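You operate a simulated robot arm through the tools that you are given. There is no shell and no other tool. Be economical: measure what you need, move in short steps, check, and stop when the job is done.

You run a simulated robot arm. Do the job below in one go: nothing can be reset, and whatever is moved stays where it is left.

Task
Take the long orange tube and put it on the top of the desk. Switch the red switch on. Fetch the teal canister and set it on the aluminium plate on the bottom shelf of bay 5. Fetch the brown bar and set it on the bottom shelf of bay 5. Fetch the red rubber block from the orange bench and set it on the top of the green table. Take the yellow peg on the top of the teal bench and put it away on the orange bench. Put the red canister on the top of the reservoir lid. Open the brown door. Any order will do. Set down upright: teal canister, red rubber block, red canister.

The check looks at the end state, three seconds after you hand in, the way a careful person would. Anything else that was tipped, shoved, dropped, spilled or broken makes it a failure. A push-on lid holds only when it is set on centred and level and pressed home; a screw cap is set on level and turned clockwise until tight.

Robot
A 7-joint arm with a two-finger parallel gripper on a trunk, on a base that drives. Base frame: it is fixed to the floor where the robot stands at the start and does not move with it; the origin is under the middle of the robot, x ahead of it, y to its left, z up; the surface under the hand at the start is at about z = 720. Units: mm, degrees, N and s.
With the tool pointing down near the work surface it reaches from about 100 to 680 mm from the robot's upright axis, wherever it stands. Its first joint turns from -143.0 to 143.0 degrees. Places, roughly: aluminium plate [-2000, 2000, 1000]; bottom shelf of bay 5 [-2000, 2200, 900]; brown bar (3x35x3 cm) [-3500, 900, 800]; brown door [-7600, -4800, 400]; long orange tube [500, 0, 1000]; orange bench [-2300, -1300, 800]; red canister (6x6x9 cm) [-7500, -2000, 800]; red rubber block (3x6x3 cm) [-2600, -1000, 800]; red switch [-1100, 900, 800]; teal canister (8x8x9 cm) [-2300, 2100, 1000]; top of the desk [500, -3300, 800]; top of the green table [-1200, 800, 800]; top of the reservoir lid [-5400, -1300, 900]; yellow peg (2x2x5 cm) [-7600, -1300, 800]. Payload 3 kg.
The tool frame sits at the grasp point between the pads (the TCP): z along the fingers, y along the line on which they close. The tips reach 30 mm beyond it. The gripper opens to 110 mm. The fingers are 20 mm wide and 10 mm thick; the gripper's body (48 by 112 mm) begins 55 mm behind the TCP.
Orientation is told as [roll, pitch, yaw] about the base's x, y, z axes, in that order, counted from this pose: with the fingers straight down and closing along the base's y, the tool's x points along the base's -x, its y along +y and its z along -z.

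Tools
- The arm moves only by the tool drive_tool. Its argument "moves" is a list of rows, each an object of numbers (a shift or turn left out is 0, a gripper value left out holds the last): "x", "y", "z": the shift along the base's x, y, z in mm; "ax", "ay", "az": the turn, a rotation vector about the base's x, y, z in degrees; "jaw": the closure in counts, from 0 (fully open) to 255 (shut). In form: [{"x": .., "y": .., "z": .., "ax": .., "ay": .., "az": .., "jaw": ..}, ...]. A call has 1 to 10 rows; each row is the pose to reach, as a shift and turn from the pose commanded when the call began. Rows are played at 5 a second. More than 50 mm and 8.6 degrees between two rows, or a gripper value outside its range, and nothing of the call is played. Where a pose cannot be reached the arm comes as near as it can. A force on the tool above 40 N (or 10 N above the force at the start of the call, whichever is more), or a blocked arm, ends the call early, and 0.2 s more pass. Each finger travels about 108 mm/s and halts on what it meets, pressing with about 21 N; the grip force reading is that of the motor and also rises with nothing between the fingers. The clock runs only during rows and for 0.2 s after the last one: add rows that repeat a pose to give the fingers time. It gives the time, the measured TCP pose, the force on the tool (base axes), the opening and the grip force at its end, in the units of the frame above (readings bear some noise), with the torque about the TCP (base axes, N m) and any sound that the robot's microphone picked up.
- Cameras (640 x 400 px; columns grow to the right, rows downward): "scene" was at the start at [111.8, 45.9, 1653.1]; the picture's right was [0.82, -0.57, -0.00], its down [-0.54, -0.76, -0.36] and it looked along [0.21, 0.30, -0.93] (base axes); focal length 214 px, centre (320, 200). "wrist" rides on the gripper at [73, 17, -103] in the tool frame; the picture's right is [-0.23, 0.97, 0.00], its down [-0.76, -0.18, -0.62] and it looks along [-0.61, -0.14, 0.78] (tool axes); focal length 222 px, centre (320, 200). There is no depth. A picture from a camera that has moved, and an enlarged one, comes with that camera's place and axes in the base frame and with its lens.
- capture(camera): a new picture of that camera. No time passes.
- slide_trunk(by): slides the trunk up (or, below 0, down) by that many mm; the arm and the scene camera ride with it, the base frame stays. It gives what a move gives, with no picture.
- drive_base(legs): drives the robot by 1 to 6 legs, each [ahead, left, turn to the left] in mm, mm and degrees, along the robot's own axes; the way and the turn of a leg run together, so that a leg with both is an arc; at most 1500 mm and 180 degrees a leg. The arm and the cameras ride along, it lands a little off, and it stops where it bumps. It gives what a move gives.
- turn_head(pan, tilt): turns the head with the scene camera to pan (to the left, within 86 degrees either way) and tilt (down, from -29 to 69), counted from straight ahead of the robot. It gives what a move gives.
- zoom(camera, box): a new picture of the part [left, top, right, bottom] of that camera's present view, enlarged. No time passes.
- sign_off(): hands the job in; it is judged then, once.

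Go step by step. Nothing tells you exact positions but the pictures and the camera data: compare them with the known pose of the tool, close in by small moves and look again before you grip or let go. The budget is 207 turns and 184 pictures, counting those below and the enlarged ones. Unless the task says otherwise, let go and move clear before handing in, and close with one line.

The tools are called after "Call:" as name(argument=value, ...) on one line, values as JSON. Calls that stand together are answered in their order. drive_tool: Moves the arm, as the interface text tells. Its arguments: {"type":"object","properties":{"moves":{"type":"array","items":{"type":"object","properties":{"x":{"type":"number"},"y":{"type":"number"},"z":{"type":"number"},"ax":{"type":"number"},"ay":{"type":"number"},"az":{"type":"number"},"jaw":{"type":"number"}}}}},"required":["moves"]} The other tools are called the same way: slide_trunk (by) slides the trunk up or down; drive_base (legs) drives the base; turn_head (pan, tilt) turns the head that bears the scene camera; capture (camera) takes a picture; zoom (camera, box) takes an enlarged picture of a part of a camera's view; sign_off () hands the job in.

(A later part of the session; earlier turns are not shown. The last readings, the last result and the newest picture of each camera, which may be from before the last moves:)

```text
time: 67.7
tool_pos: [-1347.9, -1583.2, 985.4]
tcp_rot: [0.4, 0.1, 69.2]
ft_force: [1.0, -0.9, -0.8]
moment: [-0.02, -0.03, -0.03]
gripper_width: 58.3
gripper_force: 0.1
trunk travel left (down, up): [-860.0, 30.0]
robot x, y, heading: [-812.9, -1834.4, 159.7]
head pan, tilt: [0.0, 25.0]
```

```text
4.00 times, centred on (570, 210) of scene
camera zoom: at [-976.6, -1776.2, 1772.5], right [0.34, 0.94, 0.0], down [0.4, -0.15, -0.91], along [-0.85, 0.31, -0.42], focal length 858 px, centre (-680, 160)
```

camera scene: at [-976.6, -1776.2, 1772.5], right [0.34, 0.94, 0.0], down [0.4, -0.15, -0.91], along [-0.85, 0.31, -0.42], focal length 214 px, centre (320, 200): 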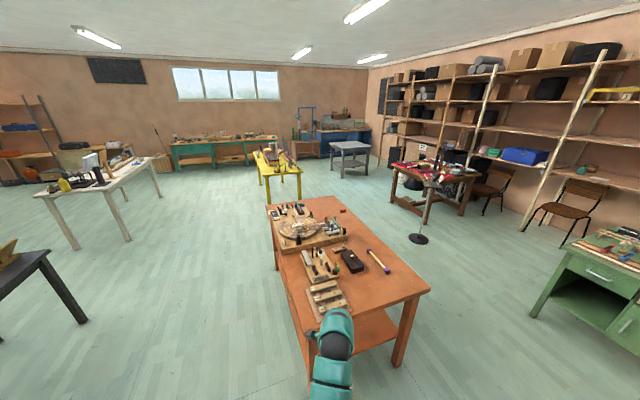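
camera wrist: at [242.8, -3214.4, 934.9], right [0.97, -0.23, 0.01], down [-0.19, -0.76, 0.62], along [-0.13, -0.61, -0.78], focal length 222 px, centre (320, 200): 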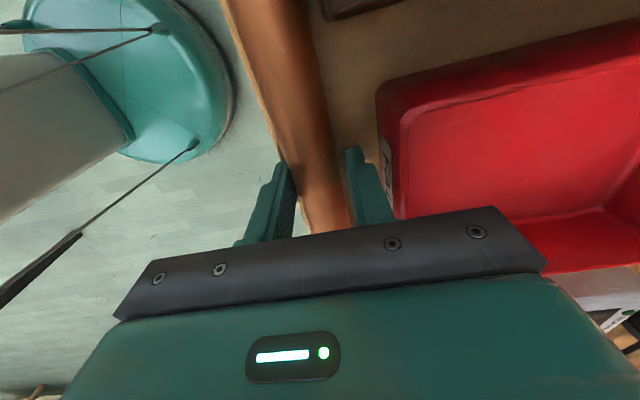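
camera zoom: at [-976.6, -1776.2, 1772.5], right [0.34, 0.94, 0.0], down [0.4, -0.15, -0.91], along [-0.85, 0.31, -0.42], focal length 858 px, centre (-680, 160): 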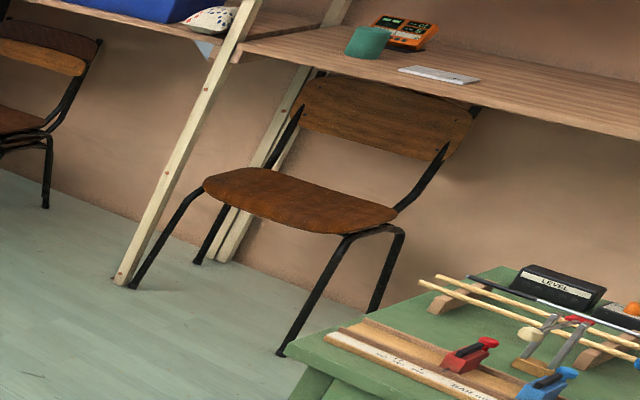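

The bench's long north side is at y ≈ -850, so I approach the block from there. I face -x first and go round the bench's near end.

Call:
drive_base(legs=[[0, 0, 20.3], [0, -1490, 0], [1450, 0, 0]])

Call:
capture(camera="scene")

```text
time: 83.0
tool_pos: [-2832.6, -312.4, 985.7]
tcp_rot: [0.4, 0.0, 90.7]
ft_force: [-0.3, 0.2, 0.4]
moment: [-0.03, 0.0, 0.02]
gripper_width: 58.4
gripper_force: 0.0
trunk travel left (down, up): [-860.0, 30.0]
robot x, y, heading: [-2241.7, -352.5, -178.6]
head pan, tilt: [0.0, 25.0]
```

```text
143 pictures are left
camera scene: at [-2417.5, -356.9, 1772.5], right [-0.02, 1.0, 0.0], down [0.42, 0.01, -0.91], along [-0.91, -0.02, -0.42], focal length 214 px, centre (320, 200)
```

scene: 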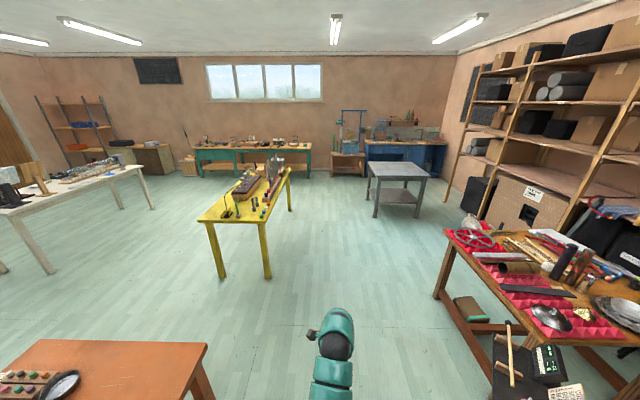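

Call:
drive_base(legs=[[350, 0, 0], [0, 0, 88.6]])

Call:
turn_head(pan=0, tilt=55)

Call:
capture(camera="scene")

Call:
capture(camera="wrist")

```text
time: 89.0
tool_pos: [-2641.5, -951.0, 985.6]
tcp_rot: [0.4, -0.1, -179.6]
ft_force: [0.0, -0.9, 0.5]
moment: [-0.02, 0.03, 0.03]
gripper_width: 58.3
gripper_force: 0.0
trunk travel left (down, up): [-860.0, 30.0]
robot x, y, heading: [-2599.0, -359.5, -89.1]
head pan, tilt: [0.0, 25.0]
```

```text
time: 90.0
tool_pos: [-2641.9, -950.9, 985.1]
tcp_rot: [0.4, -0.1, -179.7]
ft_force: [-0.1, 0.0, -0.6]
moment: [-0.02, -0.02, 0.0]
gripper_width: 58.3
gripper_force: 0.0
trunk travel left (down, up): [-860.0, 30.0]
robot x, y, heading: [-2597.6, -361.1, -89.2]
head pan, tilt: [0.0, 55.0]
```

```text
142 pictures are left
camera scene: at [-2596.3, -514.7, 1728.6], right [-1.0, -0.02, 0.0], down [-0.01, 0.82, -0.57], along [0.01, -0.57, -0.82], focal length 214 px, centre (320, 200)
```

scene: 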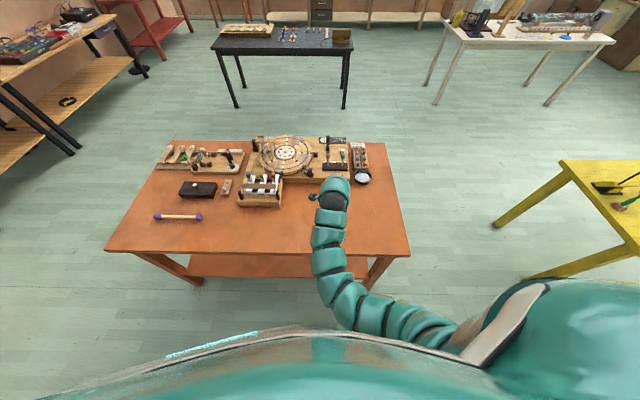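

```text
141 pictures are left
camera wrist: at [-2570.0, -965.3, 1090.7], right [-0.22, -0.98, 0.01], down [-0.76, 0.18, 0.62], along [-0.61, 0.13, -0.78], focal length 222 px, centre (320, 200)
```

wrist: 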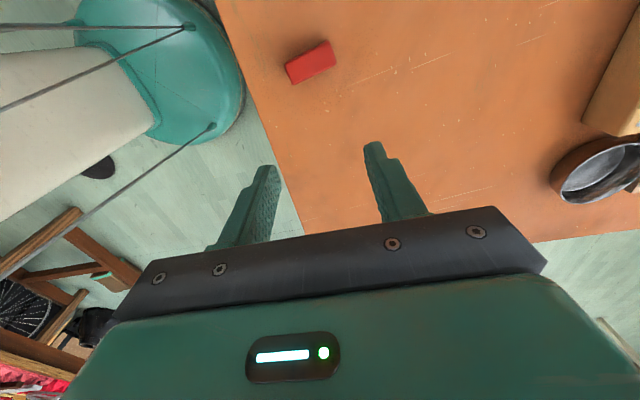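

The red block shows at about (-2604, -950), its long side nearly along y. I move above it, lower a bit and look closer.

Call:
drive_tool(moves=[{"x": 20, "z": -30}, {"x": 38, "z": -70, "jaw": 60}, {"x": 38, "z": -100, "jaw": 30}])

Call:
capture(camera="wrist")

```text
time: 90.8
tool_pos: [-2607.4, -951.6, 887.2]
tcp_rot: [0.4, 0.0, -179.7]
ft_force: [-0.6, -0.1, -0.1]
moment: [0.06, 0.0, 0.0]
gripper_width: 96.8
gripper_force: 0.1
trunk travel left (down, up): [-860.0, 30.0]
robot x, y, heading: [-2599.2, -362.6, -89.5]
head pan, tilt: [0.0, 55.0]
```

```text
140 pictures are left
camera wrist: at [-2535.3, -966.3, 990.7], right [-0.22, -0.98, 0.01], down [-0.76, 0.18, 0.62], along [-0.61, 0.13, -0.78], focal length 222 px, centre (320, 200)
```

wrist: 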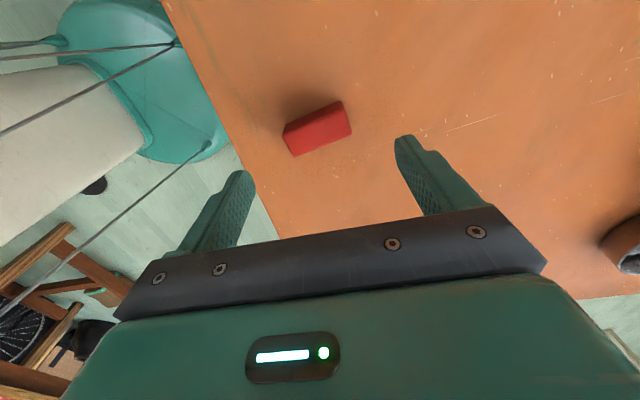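

The bench top comes out at z ≈ 797 and the block is turned about 12° from y. I align and descend.

Call:
drive_tool(moves=[{"x": 5, "az": 6}, {"x": 5, "az": 12}, {"x": 5, "z": -25, "az": 12}, {"x": 5, "z": -42, "az": 12}])

Call:
capture(camera="wrist")

```text
time: 91.8
tool_pos: [-2599.9, -949.8, 844.8]
tcp_rot: [0.5, 0.1, -167.6]
ft_force: [-0.6, -0.9, -0.2]
moment: [0.02, -0.02, 0.02]
gripper_width: 96.8
gripper_force: 0.0
trunk travel left (down, up): [-860.0, 30.0]
robot x, y, heading: [-2598.9, -364.4, -89.1]
head pan, tilt: [0.0, 55.0]
```

```text
139 pictures are left
camera wrist: at [-2526.6, -948.7, 948.6], right [-0.01, -1.0, 0.01], down [-0.78, 0.01, 0.62], along [-0.62, 0.0, -0.78], focal length 222 px, centre (320, 200)
```

wrist: 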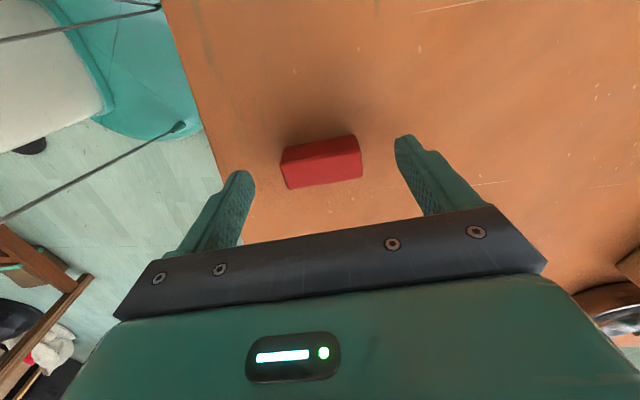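

Aligned and centred. I go down the last bit and close.

Call:
drive_tool(moves=[{"z": -7}, {"z": -12}, {"z": -12, "jaw": 110}, {"z": -12, "jaw": 255}, {"z": -12, "jaw": 255}, {"z": -12, "jaw": 255}])

Call:
capture(camera="wrist")

```text
time: 93.2
tool_pos: [-2598.5, -951.3, 831.5]
tcp_rot: [0.3, 0.0, -167.7]
ft_force: [0.7, 0.5, 0.8]
moment: [-0.01, 0.0, -0.02]
gripper_width: 51.0
gripper_force: 20.4
trunk travel left (down, up): [-860.0, 30.0]
robot x, y, heading: [-2603.8, -364.2, -89.0]
head pan, tilt: [0.0, 55.0]
```

```text
138 pictures are left
camera wrist: at [-2525.7, -949.2, 936.1], right [-0.01, -1.0, 0.01], down [-0.78, 0.01, 0.62], along [-0.62, 0.0, -0.78], focal length 222 px, centre (320, 200)
```

wrist: 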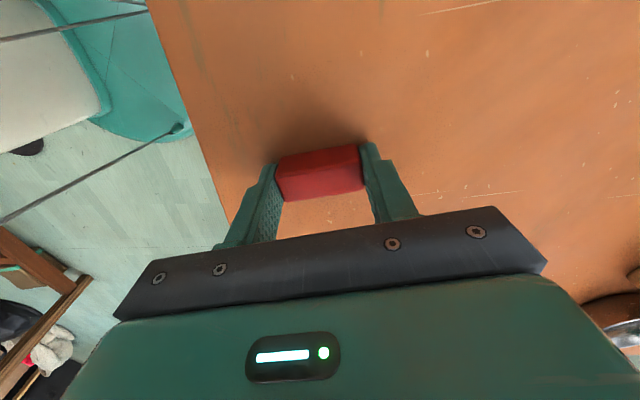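

Gripped at 51 mm. I lift and check it is held.

Call:
drive_tool(moves=[{"z": 20}, {"z": 60}, {"z": 100}, {"z": 150}, {"z": 200}])

Call:
capture(camera="wrist")

```text
time: 94.4
tool_pos: [-2594.9, -952.4, 1032.3]
tcp_rot: [0.4, 0.1, -167.5]
ft_force: [-1.1, -0.7, -0.7]
moment: [0.01, -0.02, -0.02]
gripper_width: 50.9
gripper_force: 20.4
trunk travel left (down, up): [-860.0, 30.0]
robot x, y, heading: [-2598.1, -364.3, -88.8]
head pan, tilt: [0.0, 55.0]
```

```text
137 pictures are left
camera wrist: at [-2522.3, -949.6, 1137.1], right [-0.01, -1.0, 0.01], down [-0.78, 0.01, 0.62], along [-0.62, 0.0, -0.78], focal length 222 px, centre (320, 200)
```

wrist: 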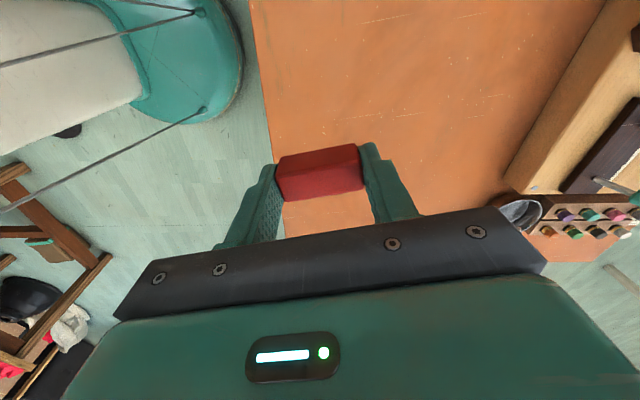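

The block is held. I drive to the front of the green table and look.

Call:
drive_base(legs=[[0, 1350, 0], [0, 0, 178]])

Call:
turn_head(pan=0, tilt=40)

Call:
capture(camera="scene")

```text
time: 108.5
tool_pos: [-1240.2, 264.6, 1032.4]
tcp_rot: [0.4, 0.0, 12.3]
ft_force: [0.1, -0.6, -0.9]
moment: [0.03, -0.01, 0.05]
gripper_width: 51.0
gripper_force: 21.1
trunk travel left (down, up): [-860.0, 30.0]
robot x, y, heading: [-1237.5, -324.4, 90.9]
head pan, tilt: [0.0, 55.0]
```

```text
time: 109.3
tool_pos: [-1240.0, 264.2, 1031.3]
tcp_rot: [0.4, 0.1, 12.3]
ft_force: [-0.2, 0.0, -0.3]
moment: [-0.01, -0.03, 0.02]
gripper_width: 50.9
gripper_force: 20.9
trunk travel left (down, up): [-860.0, 30.0]
robot x, y, heading: [-1235.0, -323.5, 90.9]
head pan, tilt: [0.0, 40.0]
```

```text
136 pictures are left
camera scene: at [-1242.0, -159.0, 1749.2], right [1.0, 0.02, 0.0], down [0.01, -0.64, -0.77], along [-0.01, 0.77, -0.64], focal length 214 px, centre (320, 200)
```

scene: 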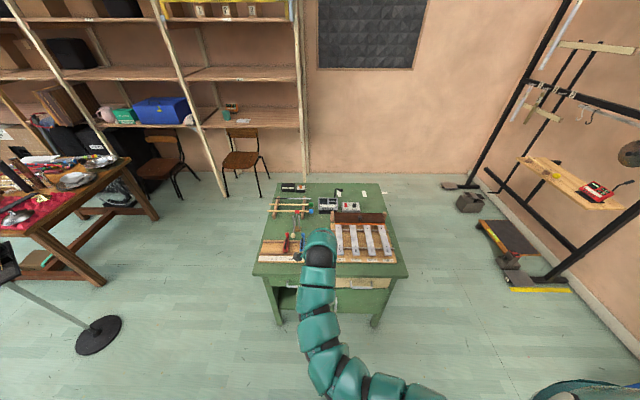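

Call:
zoom(camera="scene", box=[240, 165, 420, 295])

Call:
zoom(camera="scene", box=[300, 175, 380, 225])

Call:
capture(camera="wrist")

```text
3.08 times, centred on (330, 230) of scene
camera zoom: at [-1242.0, -159.0, 1749.2], right [1.0, 0.02, 0.0], down [0.01, -0.64, -0.77], along [-0.01, 0.77, -0.64], focal length 660 px, centre (289, 108)
```

zoom: 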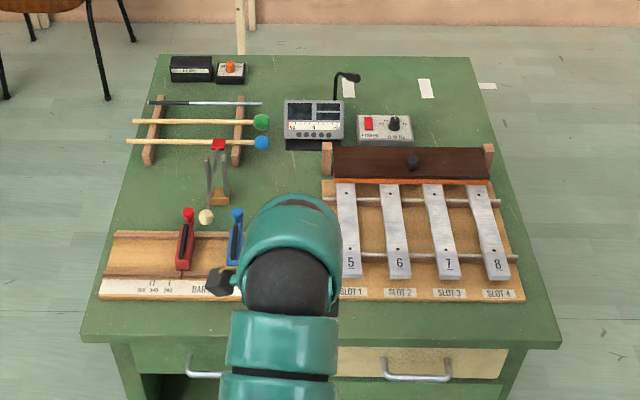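

```text
8.00 times, centred on (340, 200) of scene
camera zoom: at [-1242.0, -159.0, 1749.2], right [1.0, 0.02, 0.0], down [0.01, -0.64, -0.77], along [-0.01, 0.77, -0.64], focal length 1716 px, centre (160, 200)
```

zoom: 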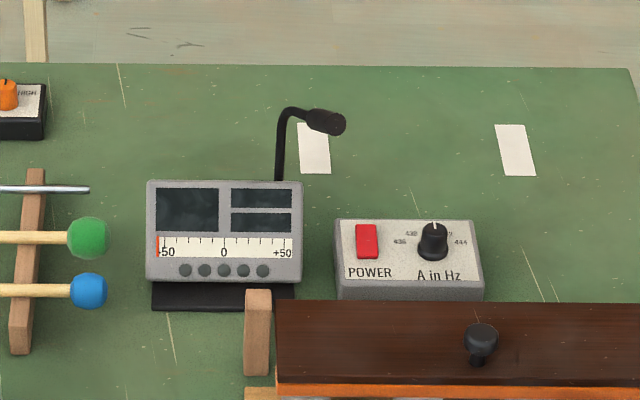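

```text
133 pictures are left
camera wrist: at [-1315.1, 265.7, 1136.5], right [0.01, 1.0, 0.01], down [0.78, -0.02, 0.62], along [0.62, 0.0, -0.78], focal length 222 px, centre (320, 200)
```

wrist: 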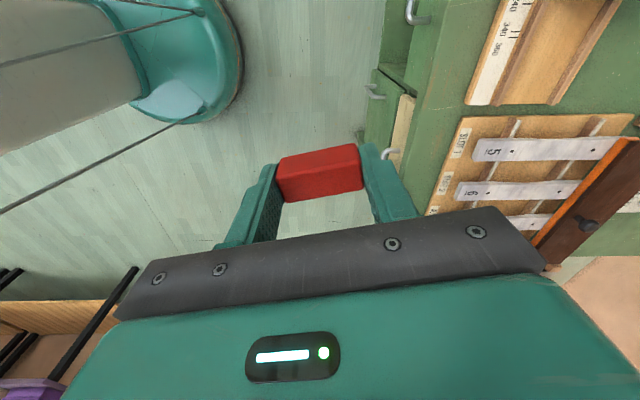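

I see the red POWER rocker on the small box at the back (~(-1088, 890)). For the block I want the front strip before the boards, so I check its depth.

Call:
zoom(camera="wrist", box=[360, 0, 640, 210])

```text
1.90 times, centred on (500, 105) of wrist
camera zoom: at [-1315.1, 265.7, 1136.5], right [0.01, 1.0, 0.01], down [0.78, -0.02, 0.62], along [0.62, 0.0, -0.78], focal length 423 px, centre (-23, 381)
```

zoom: 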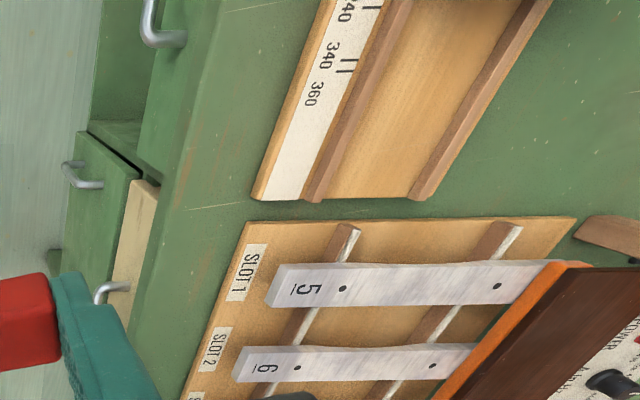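

The front strip is narrow, but there's a clear area behind the left board (~(-1480, 705)), reachable from the table's left side. I drive there.

Call:
drive_base(legs=[[0, 790, 0], [1020, 0, 0], [0, 0, -90.9]])

Call:
capture(camera="scene")

Call:
capture(camera="wrist")

```text
time: 122.3
tool_pos: [-1466.2, 673.9, 1031.8]
tcp_rot: [0.4, 0.1, -79.4]
ft_force: [-0.5, -0.2, 0.5]
moment: [-0.01, -0.02, -0.04]
gripper_width: 50.6
gripper_force: 20.8
trunk travel left (down, up): [-860.0, 30.0]
robot x, y, heading: [-2055.5, 692.0, -0.9]
head pan, tilt: [0.0, 40.0]
```

```text
131 pictures are left
camera scene: at [-1889.7, 687.8, 1749.3], right [-0.01, -1.0, 0.0], down [-0.64, 0.01, -0.77], along [0.77, -0.01, -0.64], focal length 214 px, centre (320, 200)
```

scene: 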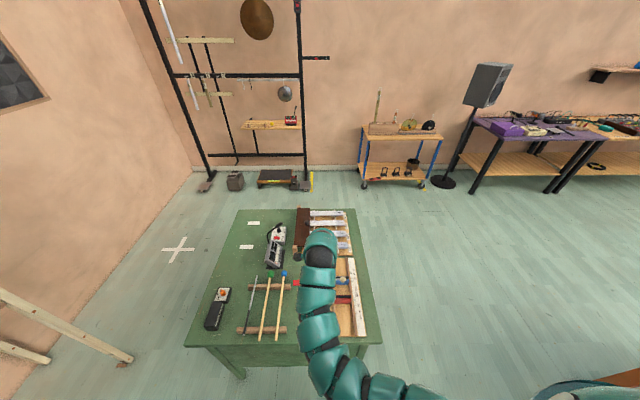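

```text
130 pictures are left
camera wrist: at [-1464.1, 748.6, 1136.5], right [1.0, -0.04, 0.01], down [-0.04, -0.78, 0.62], along [-0.02, -0.62, -0.78], focal length 222 px, centre (320, 200)
```

wrist: 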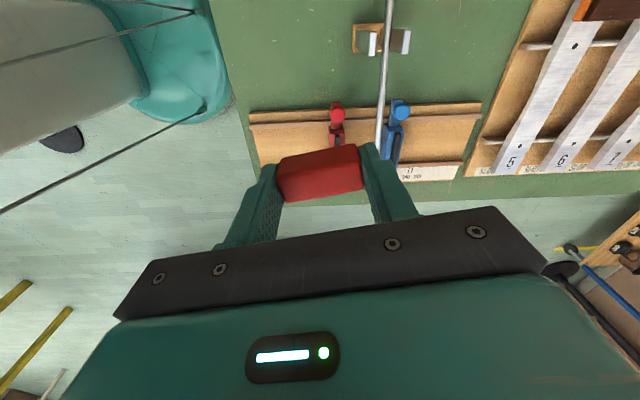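

I go down over the clear area at (-1490, 710).

Call:
drive_tool(moves=[{"x": -12, "y": 18, "z": -30, "az": -6}, {"x": -24, "y": 36, "z": -70, "az": -10.6}, {"x": -24, "y": 36, "z": -115, "az": -10.6}, {"x": -24, "y": 36, "z": -155, "az": -10.6}, {"x": -24, "y": 36, "z": -175, "az": -10.6}])

Call:
capture(camera="wrist")

Call:
zoom(camera="scene", box=[180, 190, 400, 350])

```text
time: 123.5
tool_pos: [-1489.1, 709.7, 857.1]
tcp_rot: [0.4, 0.0, -90.1]
ft_force: [-0.5, -0.4, -1.1]
moment: [0.03, 0.02, -0.03]
gripper_width: 50.8
gripper_force: 20.9
trunk travel left (down, up): [-860.0, 30.0]
robot x, y, heading: [-2053.9, 690.9, -0.9]
head pan, tilt: [0.0, 40.0]
```

```text
129 pictures are left
camera wrist: at [-1473.4, 781.8, 961.6], right [0.97, -0.23, 0.01], down [-0.18, -0.76, 0.62], along [-0.14, -0.61, -0.78], focal length 222 px, centre (320, 200)
```

wrist: 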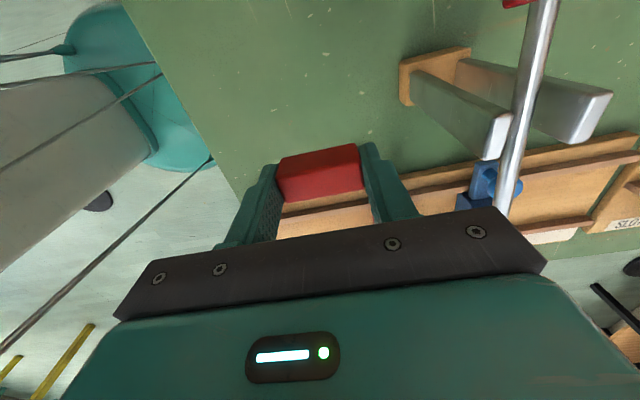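

```text
2.50 times, centred on (290, 270) of scene
camera zoom: at [-1889.4, 687.7, 1749.2], right [-0.01, -1.0, 0.0], down [-0.64, 0.01, -0.77], along [0.77, -0.01, -0.64], focal length 536 px, centre (395, 25)
```

zoom: 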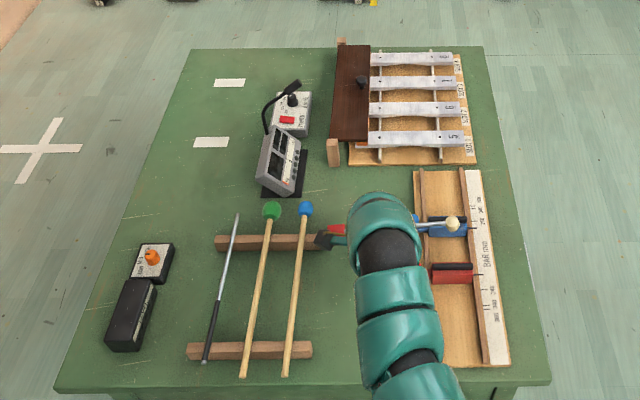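

Call:
drive_tool(moves=[{"z": -12}, {"z": -17}, {"z": -20}, {"z": -23}, {"z": -26}, {"z": -29}])

Call:
capture(camera="wrist")

```text
time: 125.0
tool_pos: [-1489.0, 709.6, 827.5]
tcp_rot: [0.5, 0.0, -90.0]
ft_force: [0.5, -0.9, 0.7]
moment: [0.03, 0.01, 0.01]
gripper_width: 50.8
gripper_force: 20.8
trunk travel left (down, up): [-860.0, 30.0]
robot x, y, heading: [-2058.5, 689.4, -0.8]
head pan, tilt: [0.0, 40.0]
```

```text
127 pictures are left
camera wrist: at [-1474.2, 782.9, 932.1], right [0.97, -0.23, 0.01], down [-0.18, -0.76, 0.62], along [-0.14, -0.61, -0.78], focal length 222 px, centre (320, 200)
```

wrist: 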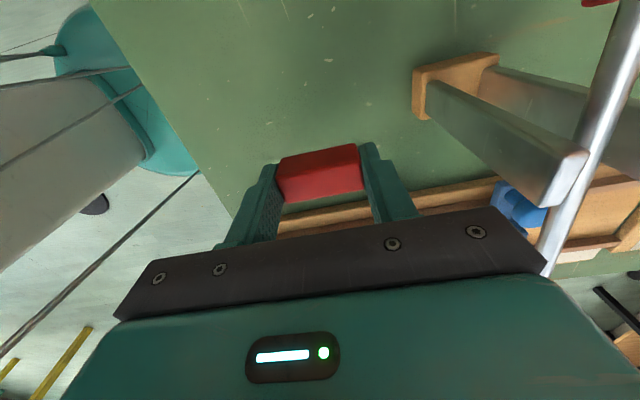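

Call:
drive_tool(moves=[{"z": -3}, {"z": -6}, {"z": -9}, {"z": -12}, {"z": -15}, {"z": -18}, {"z": -21}, {"z": -24}])

Call:
capture(camera="wrist")

```text
time: 126.8
tool_pos: [-1490.7, 709.8, 802.8]
tcp_rot: [0.4, 0.0, -89.9]
ft_force: [0.0, 1.0, -0.7]
moment: [0.01, 0.01, 0.0]
gripper_width: 50.9
gripper_force: 20.8
trunk travel left (down, up): [-860.0, 30.0]
robot x, y, heading: [-2056.0, 687.7, -0.8]
head pan, tilt: [0.0, 40.0]
```

```text
126 pictures are left
camera wrist: at [-1474.6, 782.8, 907.5], right [0.97, -0.23, 0.01], down [-0.18, -0.76, 0.62], along [-0.14, -0.61, -0.78], focal length 222 px, centre (320, 200)
```

wrist: 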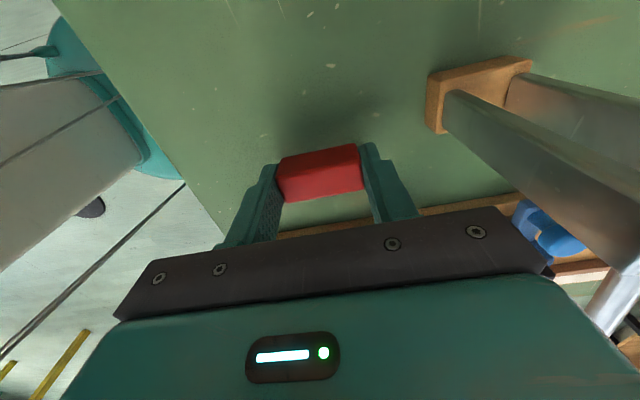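

Call:
drive_tool(moves=[{"z": -3}, {"z": -6}, {"z": -9}, {"z": -12}, {"z": -15}, {"z": -18}, {"z": -21}, {"z": -24}, {"z": -27}])

Call:
capture(camera="wrist")

```text
time: 128.2
tool_pos: [-1489.0, 710.6, 790.7]
tcp_rot: [0.9, 0.2, -90.1]
ft_force: [-17.3, -5.2, 32.0]
moment: [-0.25, 1.38, 0.08]
gripper_width: 51.4
gripper_force: 21.0
trunk travel left (down, up): [-860.0, 30.0]
robot x, y, heading: [-2057.9, 688.1, -0.8]
head pan, tilt: [0.0, 40.0]
stopped in row 7: the force on the tool passed its limit at 52 N (the readings are from after the stop); the commanded pose is now the measured one
```

```text
125 pictures are left
camera wrist: at [-1474.7, 782.7, 895.5], right [0.97, -0.23, 0.02], down [-0.19, -0.76, 0.62], along [-0.13, -0.6, -0.79], focal length 222 px, centre (320, 200)
```

wrist: 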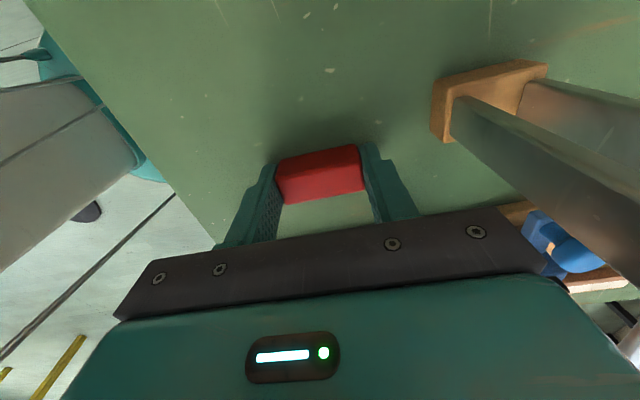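

Contact with the tabletop at about z 757. I relieve the press, open slowly and rise.

Call:
drive_tool(moves=[{"z": 1}, {"z": 1, "jaw": 130}, {"z": 1, "jaw": 118}, {"z": 2, "jaw": 105}, {"z": 10, "jaw": 95}, {"z": 40, "jaw": 95}, {"z": 85, "jaw": 95}, {"z": 130, "jaw": 95}])

Call:
capture(camera="wrist")

```text
time: 130.1
tool_pos: [-1485.6, 713.6, 917.2]
tcp_rot: [0.8, 0.1, -90.1]
ft_force: [-1.1, 0.0, -0.6]
moment: [0.01, 0.0, -0.02]
gripper_width: 69.0
gripper_force: 0.1
trunk travel left (down, up): [-860.0, 30.0]
robot x, y, heading: [-2057.1, 689.6, -0.7]
head pan, tilt: [0.0, 40.0]
```

```text
124 pictures are left
camera wrist: at [-1470.9, 785.8, 1022.9], right [0.97, -0.23, 0.01], down [-0.19, -0.76, 0.62], along [-0.13, -0.6, -0.79], focal length 222 px, centre (320, 200)
```

wrist: 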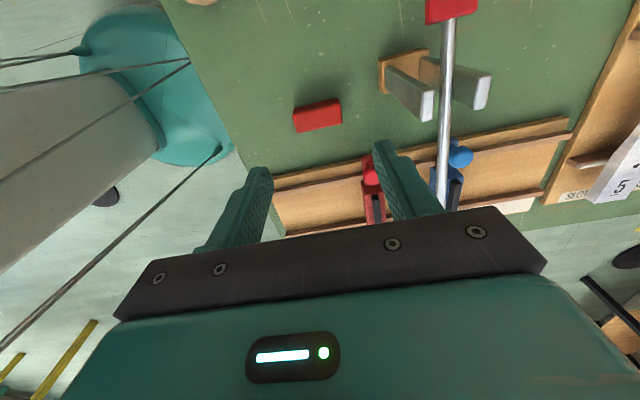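

The block stands on the green table. Next is the red switch at about (-1079, 932), which I reach from the table's right side.

Call:
drive_tool(moves=[{"z": 45}, {"z": 90}, {"z": 135}, {"z": 160, "jaw": 255}])

Call:
drive_base(legs=[[0, -690, 0], [1500, 0, 0], [120, 0, 90], [0, 0, 90]])

Call:
capture(camera="scene")

```text
time: 131.1
tool_pos: [-1485.0, 709.6, 1052.7]
tcp_rot: [0.7, 0.1, -90.1]
ft_force: [0.6, 0.1, 0.3]
moment: [-0.01, 0.0, -0.02]
gripper_width: 0.2
gripper_force: 14.7
out of reach, approached as far as the arm can: row 4
trunk travel left (down, up): [-860.0, 30.0]
robot x, y, heading: [-2058.7, 687.0, -1.2]
head pan, tilt: [0.0, 40.0]
```

```text
time: 149.6
tool_pos: [-1027.7, 34.7, 1053.1]
tcp_rot: [0.8, 0.1, 86.3]
ft_force: [-0.4, -0.5, 0.4]
moment: [0.0, 0.0, -0.02]
gripper_width: 0.0
gripper_force: 21.0
trunk travel left (down, up): [-860.0, 30.0]
robot x, y, heading: [-457.6, 15.8, 175.6]
head pan, tilt: [0.0, 40.0]
```

```text
123 pictures are left
camera scene: at [-624.2, 31.7, 1749.3], right [0.08, 1.0, 0.0], down [0.64, -0.05, -0.77], along [-0.76, 0.06, -0.64], focal length 214 px, centre (320, 200)
```

scene: 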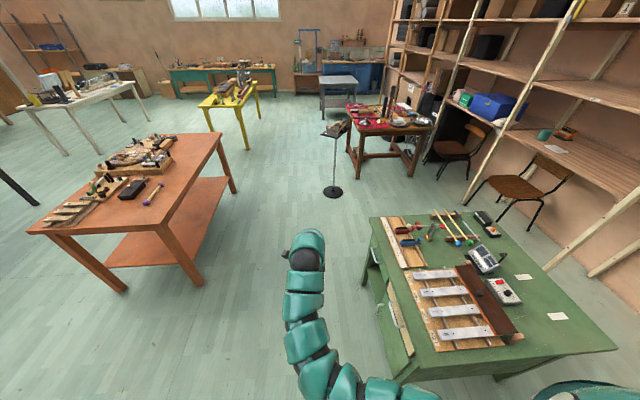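

Call:
drive_base(legs=[[-20, 0, 4.4], [0, -915, 0]])

Call:
turn_head(pan=-10, tilt=55)

Call:
capture(camera="scene")

Call:
capture(camera="wrist")

```text
time: 154.9
tool_pos: [-1010.9, 914.5, 1052.7]
tcp_rot: [0.8, 0.1, 91.2]
ft_force: [0.0, -0.4, 0.0]
moment: [-0.07, -0.03, 0.0]
gripper_width: 0.1
gripper_force: 20.4
trunk travel left (down, up): [-860.0, 30.0]
robot x, y, heading: [-445.0, 944.2, -179.5]
head pan, tilt: [0.0, 40.0]
```

```text
time: 155.7
tool_pos: [-1009.0, 913.8, 1050.9]
tcp_rot: [0.8, 0.1, 91.3]
ft_force: [0.5, 0.5, -0.1]
moment: [-0.02, 0.01, 0.03]
gripper_width: 0.0
gripper_force: 21.1
trunk travel left (down, up): [-860.0, 30.0]
robot x, y, heading: [-440.9, 943.2, -179.7]
head pan, tilt: [-10.0, 55.0]
```

```text
122 pictures are left
camera scene: at [-593.9, 957.4, 1728.6], right [0.17, 0.99, 0.0], down [0.81, -0.14, -0.57], along [-0.57, 0.1, -0.82], focal length 214 px, centre (320, 200)
```

scene: 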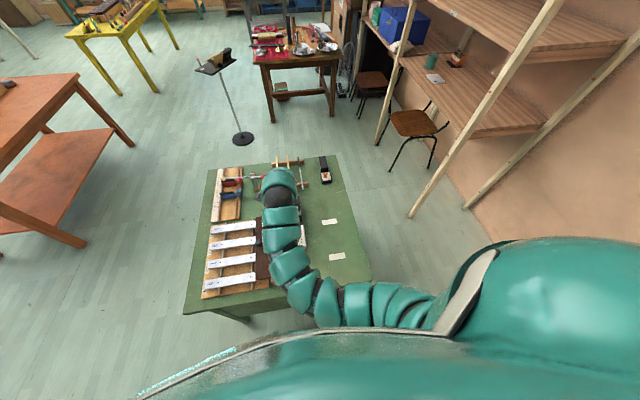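

```text
121 pictures are left
camera wrist: at [-1025.1, 842.2, 1156.9], right [-0.98, 0.21, 0.01], down [0.17, 0.77, 0.62], along [0.12, 0.61, -0.79], focal length 222 px, centre (320, 200)
```

wrist: 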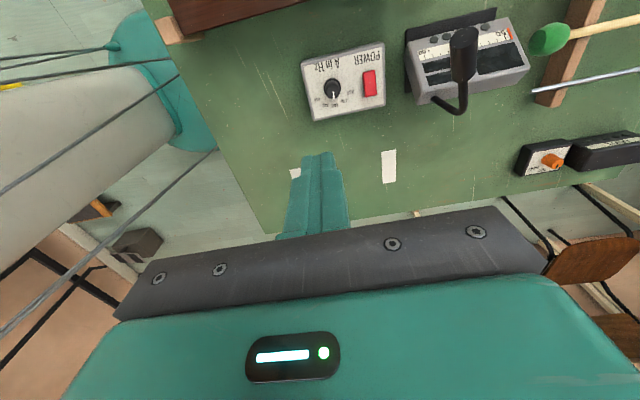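

Call:
zoom(camera="wrist", box=[290, 30, 450, 130])

```text
4.00 times, centred on (370, 80) of wrist
camera zoom: at [-1025.1, 842.2, 1156.9], right [-0.98, 0.21, 0.01], down [0.17, 0.77, 0.62], along [0.12, 0.61, -0.79], focal length 888 px, centre (120, 680)
```

zoom: 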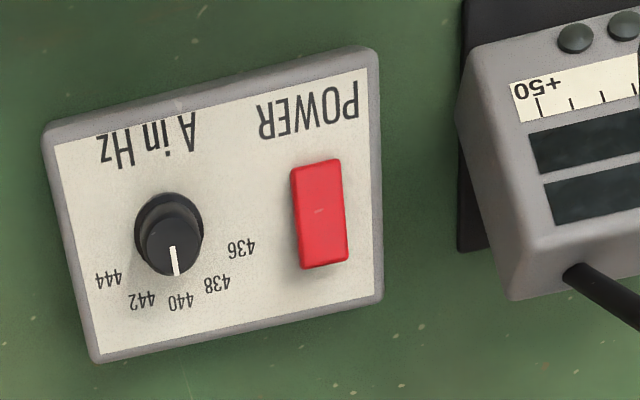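

The rocker is at about (-1087, 925). I move the hand aside to see from the scene camera which end stands up.

Call:
drive_tool(moves=[{"y": 45}, {"y": 90}, {"y": 135}, {"y": 180}])

Call:
zoom(camera="scene", box=[260, 200, 340, 250])

Call:
zoom(camera="wrist", box=[240, 0, 560, 200])

```text
time: 156.7
tool_pos: [-1009.2, 1094.0, 1049.8]
tcp_rot: [1.0, 0.1, 91.3]
ft_force: [-0.3, -0.4, 0.6]
moment: [0.04, 0.02, 0.0]
gripper_width: 0.0
gripper_force: 21.3
trunk travel left (down, up): [-860.0, 30.0]
robot x, y, heading: [-443.0, 942.2, -179.3]
head pan, tilt: [-10.0, 55.0]
```

```text
8.00 times, centred on (300, 225) of scene
camera zoom: at [-594.0, 958.5, 1728.5], right [0.17, 0.99, 0.0], down [0.81, -0.14, -0.57], along [-0.57, 0.09, -0.82], focal length 1716 px, centre (480, 0)
```

zoom: 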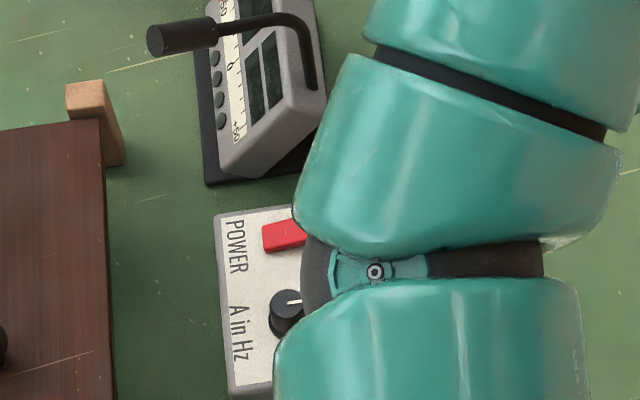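

```text
2.00 times, centred on (400, 100) of wrist
camera zoom: at [-1024.8, 1022.8, 1155.5], right [-0.98, 0.21, 0.02], down [0.17, 0.77, 0.62], along [0.12, 0.61, -0.78], focal length 444 px, centre (160, 400)
```

zoom: 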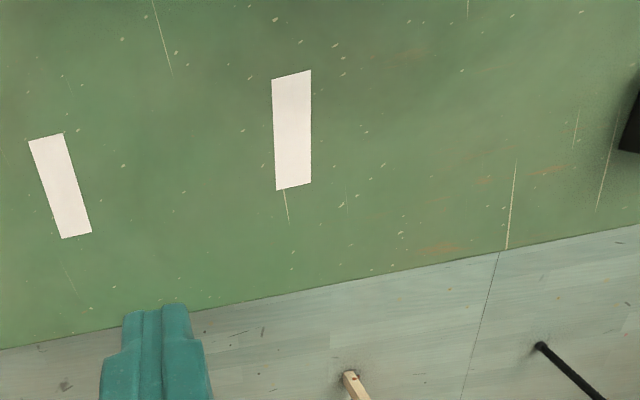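

Call:
drive_tool(moves=[{"y": 45, "x": 25}, {"y": 90, "x": 50}, {"y": 135, "x": 75}, {"y": 170, "x": 100}])

Call:
zoom(camera="scene", box=[260, 200, 340, 250])

```text
refused: row 1 steps farther than a row can; nothing moved
```

```text
8.00 times, centred on (300, 225) of scene
camera zoom: at [-594.0, 958.5, 1728.5], right [0.17, 0.99, 0.0], down [0.81, -0.14, -0.57], along [-0.57, 0.09, -0.82], focal length 1716 px, centre (480, 0)
```

zoom: 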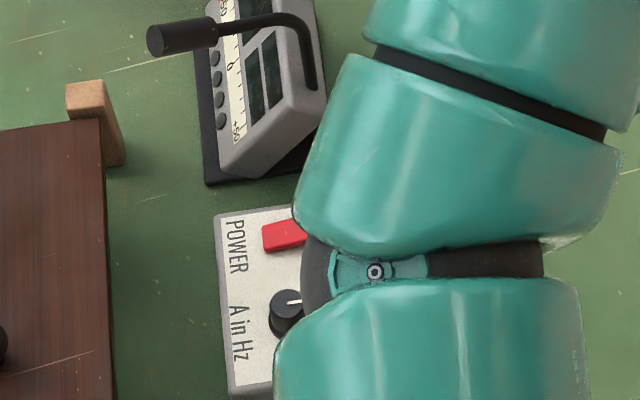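

Call:
drive_tool(moves=[{"y": 40, "x": 20}, {"y": 80, "x": 40}, {"y": 120, "x": 60}, {"y": 155, "x": 90}])

Call:
zoom(camera="scene", box=[260, 200, 340, 250])

```text
time: 157.7
tool_pos: [-921.1, 1251.3, 1053.6]
tcp_rot: [0.8, 0.0, 91.4]
ft_force: [0.2, 0.2, -0.1]
moment: [0.0, 0.02, 0.02]
gripper_width: 0.0
gripper_force: 21.0
trunk travel left (down, up): [-860.0, 30.0]
robot x, y, heading: [-441.2, 944.6, -179.7]
head pan, tilt: [-10.0, 55.0]
```

```text
8.00 times, centred on (300, 225) of scene
camera zoom: at [-593.2, 958.1, 1728.6], right [0.17, 0.99, 0.0], down [0.81, -0.14, -0.57], along [-0.57, 0.09, -0.82], focal length 1716 px, centre (480, 0)
```

zoom: 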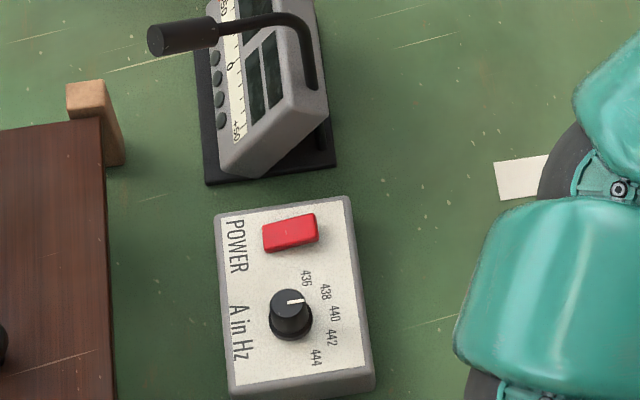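

Call:
zoom(camera="scene", box=[288, 222, 304, 234])

```text
16.00 times, centred on (296, 228) of scene
camera zoom: at [-593.2, 958.1, 1728.6], right [0.17, 0.99, 0.0], down [0.81, -0.14, -0.57], along [-0.57, 0.09, -0.82], focal length 3432 px, centre (704, -248)
```

zoom: 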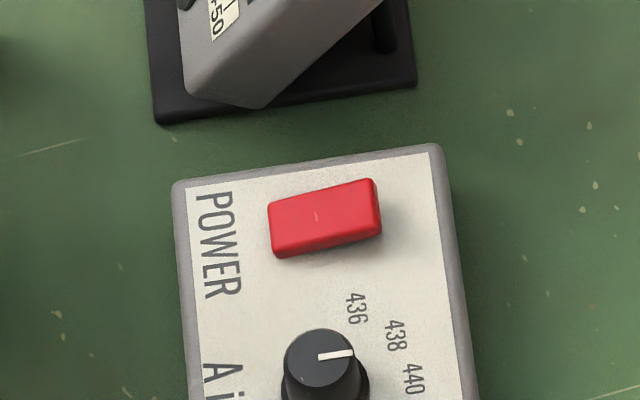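

The back (+y) end of the rocker stands up, so I press there at about (-1081, 936). The tuner's gooseneck hangs close, so I turn the hand to keep its body and camera away from it.

Call:
drive_tool(moves=[{"x": -9, "y": -16, "az": 8.4}, {"x": -18, "y": -32, "az": 16.8}, {"x": -27, "y": -48, "az": 25.2}, {"x": -36, "y": -64, "az": 33.6}, {"x": -45, "y": -80, "az": 42}, {"x": -54, "y": -96, "az": 50.4}, {"x": -63, "y": -112, "az": 58.8}, {"x": -72, "y": -128, "az": 67.2}, {"x": -81, "y": -144, "az": 75.6}, {"x": -90, "y": -160, "az": 84}])

Call:
drive_tool(moves=[{"x": -10, "y": -20, "az": 8.4}, {"x": -20, "y": -40, "az": 16.8}, {"x": -30, "y": -60, "az": 25.2}, {"x": -40, "y": -80, "az": 33.6}, {"x": -50, "y": -110, "az": 42}, {"x": -60, "y": -140, "az": 50.4}, {"x": -70, "y": -155, "z": -30, "az": 53.6}, {"x": -70, "y": -155, "z": -70, "az": 53.6}])

Call:
capture(camera="scene")

Call:
capture(camera="wrist")

```text
time: 159.9
tool_pos: [-1008.2, 1123.7, 1041.2]
tcp_rot: [0.7, 0.0, 175.3]
ft_force: [0.3, -0.4, 0.3]
moment: [0.0, -0.03, 0.03]
gripper_width: 0.0
gripper_force: 21.3
out of reach, approached as far as the arm can: row 5, 6, 7, 8, 9, 10
trunk travel left (down, up): [-860.0, 30.0]
robot x, y, heading: [-440.3, 946.5, -179.8]
head pan, tilt: [-10.0, 55.0]
```

```text
time: 161.7
tool_pos: [-1075.7, 970.8, 971.9]
tcp_rot: [0.8, 0.1, -131.3]
ft_force: [0.1, 0.2, 1.4]
moment: [0.03, 0.03, 0.0]
gripper_width: 0.2
gripper_force: 20.6
trunk travel left (down, up): [-860.0, 30.0]
robot x, y, heading: [-443.3, 947.7, -179.5]
head pan, tilt: [-10.0, 55.0]
```

```text
114 pictures are left
camera scene: at [-594.0, 957.7, 1728.6], right [0.17, 0.99, 0.0], down [0.81, -0.14, -0.57], along [-0.57, 0.1, -0.82], focal length 214 px, centre (320, 200)
```

scene: 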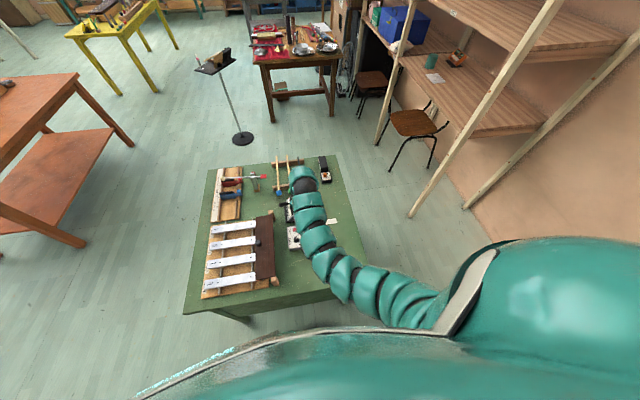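

```text
113 pictures are left
camera wrist: at [-1018.0, 1016.3, 1076.0], right [0.58, -0.81, 0.01], down [-0.64, -0.45, 0.62], along [-0.5, -0.37, -0.78], focal length 222 px, centre (320, 200)
```

wrist: 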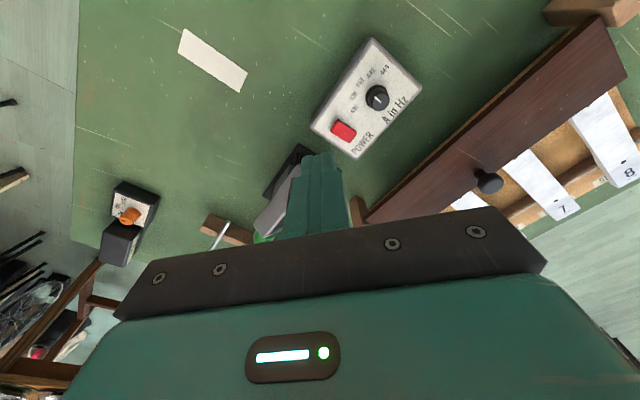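

Call:
drive_tool(moves=[{"x": -8, "y": -32, "z": -30}, {"x": -8, "y": -32, "z": -75}, {"x": -8, "y": -32, "z": -110}, {"x": -8, "y": -32, "z": -124}])

Call:
capture(camera="wrist")

Call:
zoom(camera="scene", box=[260, 195, 340, 245])

```text
time: 162.7
tool_pos: [-1084.0, 937.3, 848.3]
tcp_rot: [0.8, 0.1, -131.4]
ft_force: [-0.5, 0.2, -1.1]
moment: [-0.01, -0.02, -0.02]
gripper_width: 0.2
gripper_force: 21.2
trunk travel left (down, up): [-860.0, 30.0]
robot x, y, heading: [-444.4, 946.9, -179.7]
head pan, tilt: [-10.0, 55.0]
```

```text
112 pictures are left
camera wrist: at [-1025.2, 983.1, 953.3], right [0.58, -0.81, 0.01], down [-0.64, -0.45, 0.62], along [-0.5, -0.37, -0.79], focal length 222 px, centre (320, 200)
```

wrist: 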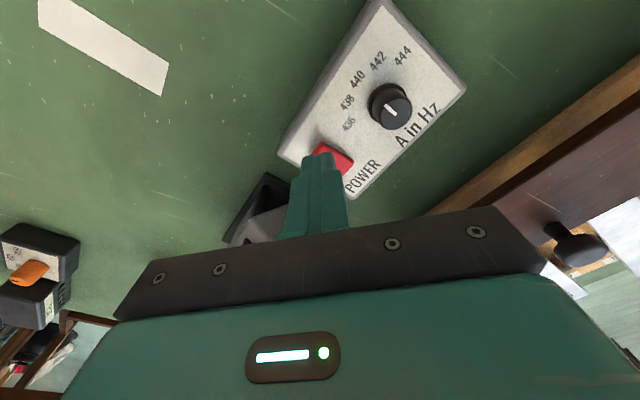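

```text
8.00 times, centred on (300, 220) of scene
camera zoom: at [-593.6, 957.8, 1728.6], right [0.17, 0.99, 0.0], down [0.81, -0.14, -0.57], along [-0.57, 0.1, -0.82], focal length 1716 px, centre (480, 40)
```

zoom: 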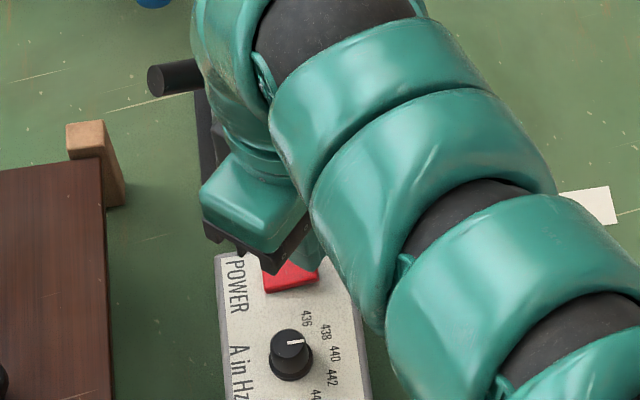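

The tip is over the raised end. I press down in small steps.

Call:
drive_tool(moves=[{"z": -5}, {"z": -10}, {"z": -14}, {"z": -17}, {"z": -20}, {"z": -22}, {"z": -24}, {"z": -26}])

Call:
capture(camera="wrist")

```text
time: 164.3
tool_pos: [-1083.1, 937.7, 828.1]
tcp_rot: [0.5, -0.2, -131.3]
ft_force: [12.8, 6.0, 32.4]
moment: [-0.21, -0.42, 0.19]
gripper_width: 0.0
gripper_force: 21.0
trunk travel left (down, up): [-860.0, 30.0]
robot x, y, heading: [-445.2, 946.8, -179.6]
head pan, tilt: [-10.0, 55.0]
stopped in row 8: the force on the tool passed its limit at 43 N (the readings are from after the stop); the commanded pose is now the measured one
```

```text
110 pictures are left
camera wrist: at [-1023.5, 983.2, 932.7], right [0.58, -0.81, 0.01], down [-0.64, -0.45, 0.63], along [-0.5, -0.37, -0.78], focal length 222 px, centre (320, 200)
```

wrist: 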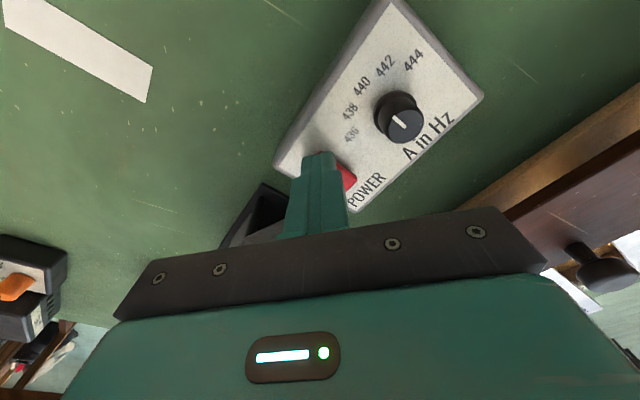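

Call:
drive_tool(moves=[{"z": 40}, {"z": 85}, {"z": 130}, {"z": 150, "x": 8, "y": 32}, {"z": 150, "x": 8, "y": 75}, {"z": 150, "x": 8, "y": 115}])

Call:
zoom(camera="wrist", box=[280, 0, 520, 150])

Call:
zoom(camera="scene", box=[288, 222, 304, 234])

```text
time: 165.7
tool_pos: [-1077.6, 1054.2, 975.7]
tcp_rot: [0.6, -0.3, -131.3]
ft_force: [0.8, 0.0, 0.9]
moment: [-0.02, -0.02, 0.0]
gripper_width: 0.1
gripper_force: 21.1
trunk travel left (down, up): [-860.0, 30.0]
robot x, y, heading: [-441.1, 945.3, -179.6]
head pan, tilt: [-10.0, 55.0]
```

```text
2.67 times, centred on (400, 75) of wrist
camera zoom: at [-1019.0, 1100.2, 1080.2], right [0.58, -0.81, 0.01], down [-0.64, -0.45, 0.62], along [-0.5, -0.37, -0.78], focal length 592 px, centre (107, 533)
```

zoom: 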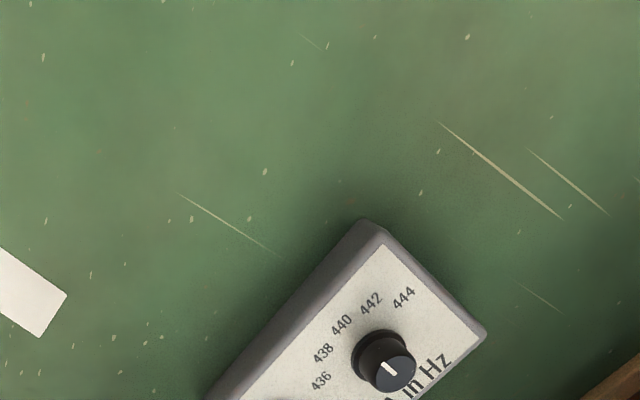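

```text
16.00 times, centred on (296, 228) of scene
camera zoom: at [-593.2, 958.9, 1728.6], right [0.17, 0.99, 0.0], down [0.81, -0.14, -0.57], along [-0.57, 0.09, -0.82], focal length 3432 px, centre (704, -248)
```

zoom: 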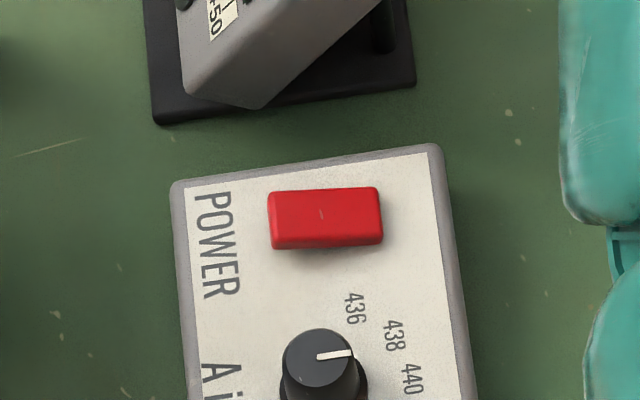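

The rocker has flipped, so the switch is on. I tuck the arm in and drive to the shelf bay to look at the canister and plate.

Call:
drive_tool(moves=[{"x": 40, "y": -20, "z": 30, "az": -8}, {"x": 80, "y": -40, "z": 30, "az": -16}, {"x": 120, "y": -60, "z": 30, "az": -24}, {"x": 150, "y": -80, "z": 30, "az": -32}, {"x": 170, "y": -95, "z": 30, "az": -40}, {"x": 180, "y": -105, "z": 30, "az": -48, "jaw": 0}])

Call:
drive_base(legs=[[0, -400, 0], [1480, 0, 0], [0, 0, -90]])

Call:
turn_head(pan=0, tilt=25)

Call:
capture(camera="scene")

```text
refused: row 1 steps farther than a row can; nothing moved
```

```text
time: 169.9
tool_pos: [-1238.7, 1436.4, 975.1]
tcp_rot: [0.6, -0.1, -129.7]
ft_force: [0.1, 0.7, -0.3]
moment: [-0.03, 0.0, -0.04]
gripper_width: 0.0
gripper_force: 21.3
trunk travel left (down, up): [-860.0, 30.0]
robot x, y, heading: [-599.4, 1347.5, -177.8]
head pan, tilt: [-10.0, 55.0]
stopped in leg 2: the robot was blocked; the commanded pose is now the measured one
```

```text
time: 170.8
tool_pos: [-1236.8, 1435.4, 975.7]
tcp_rot: [0.6, -0.1, -129.4]
ft_force: [0.1, -0.2, 0.8]
moment: [0.0, 0.05, -0.01]
gripper_width: 0.0
gripper_force: 20.5
trunk travel left (down, up): [-860.0, 30.0]
robot x, y, heading: [-601.6, 1345.6, -177.8]
head pan, tilt: [0.0, 25.0]
```

```text
107 pictures are left
camera scene: at [-770.6, 1340.1, 1772.5], right [-0.04, 1.0, 0.0], down [0.42, 0.02, -0.91], along [-0.91, -0.03, -0.42], focal length 214 px, centre (320, 200)
```

scene: 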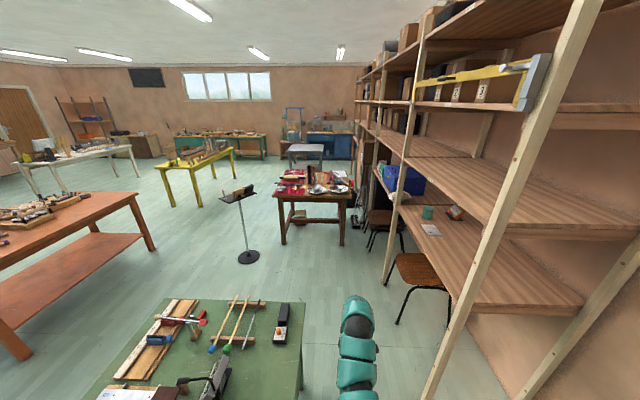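

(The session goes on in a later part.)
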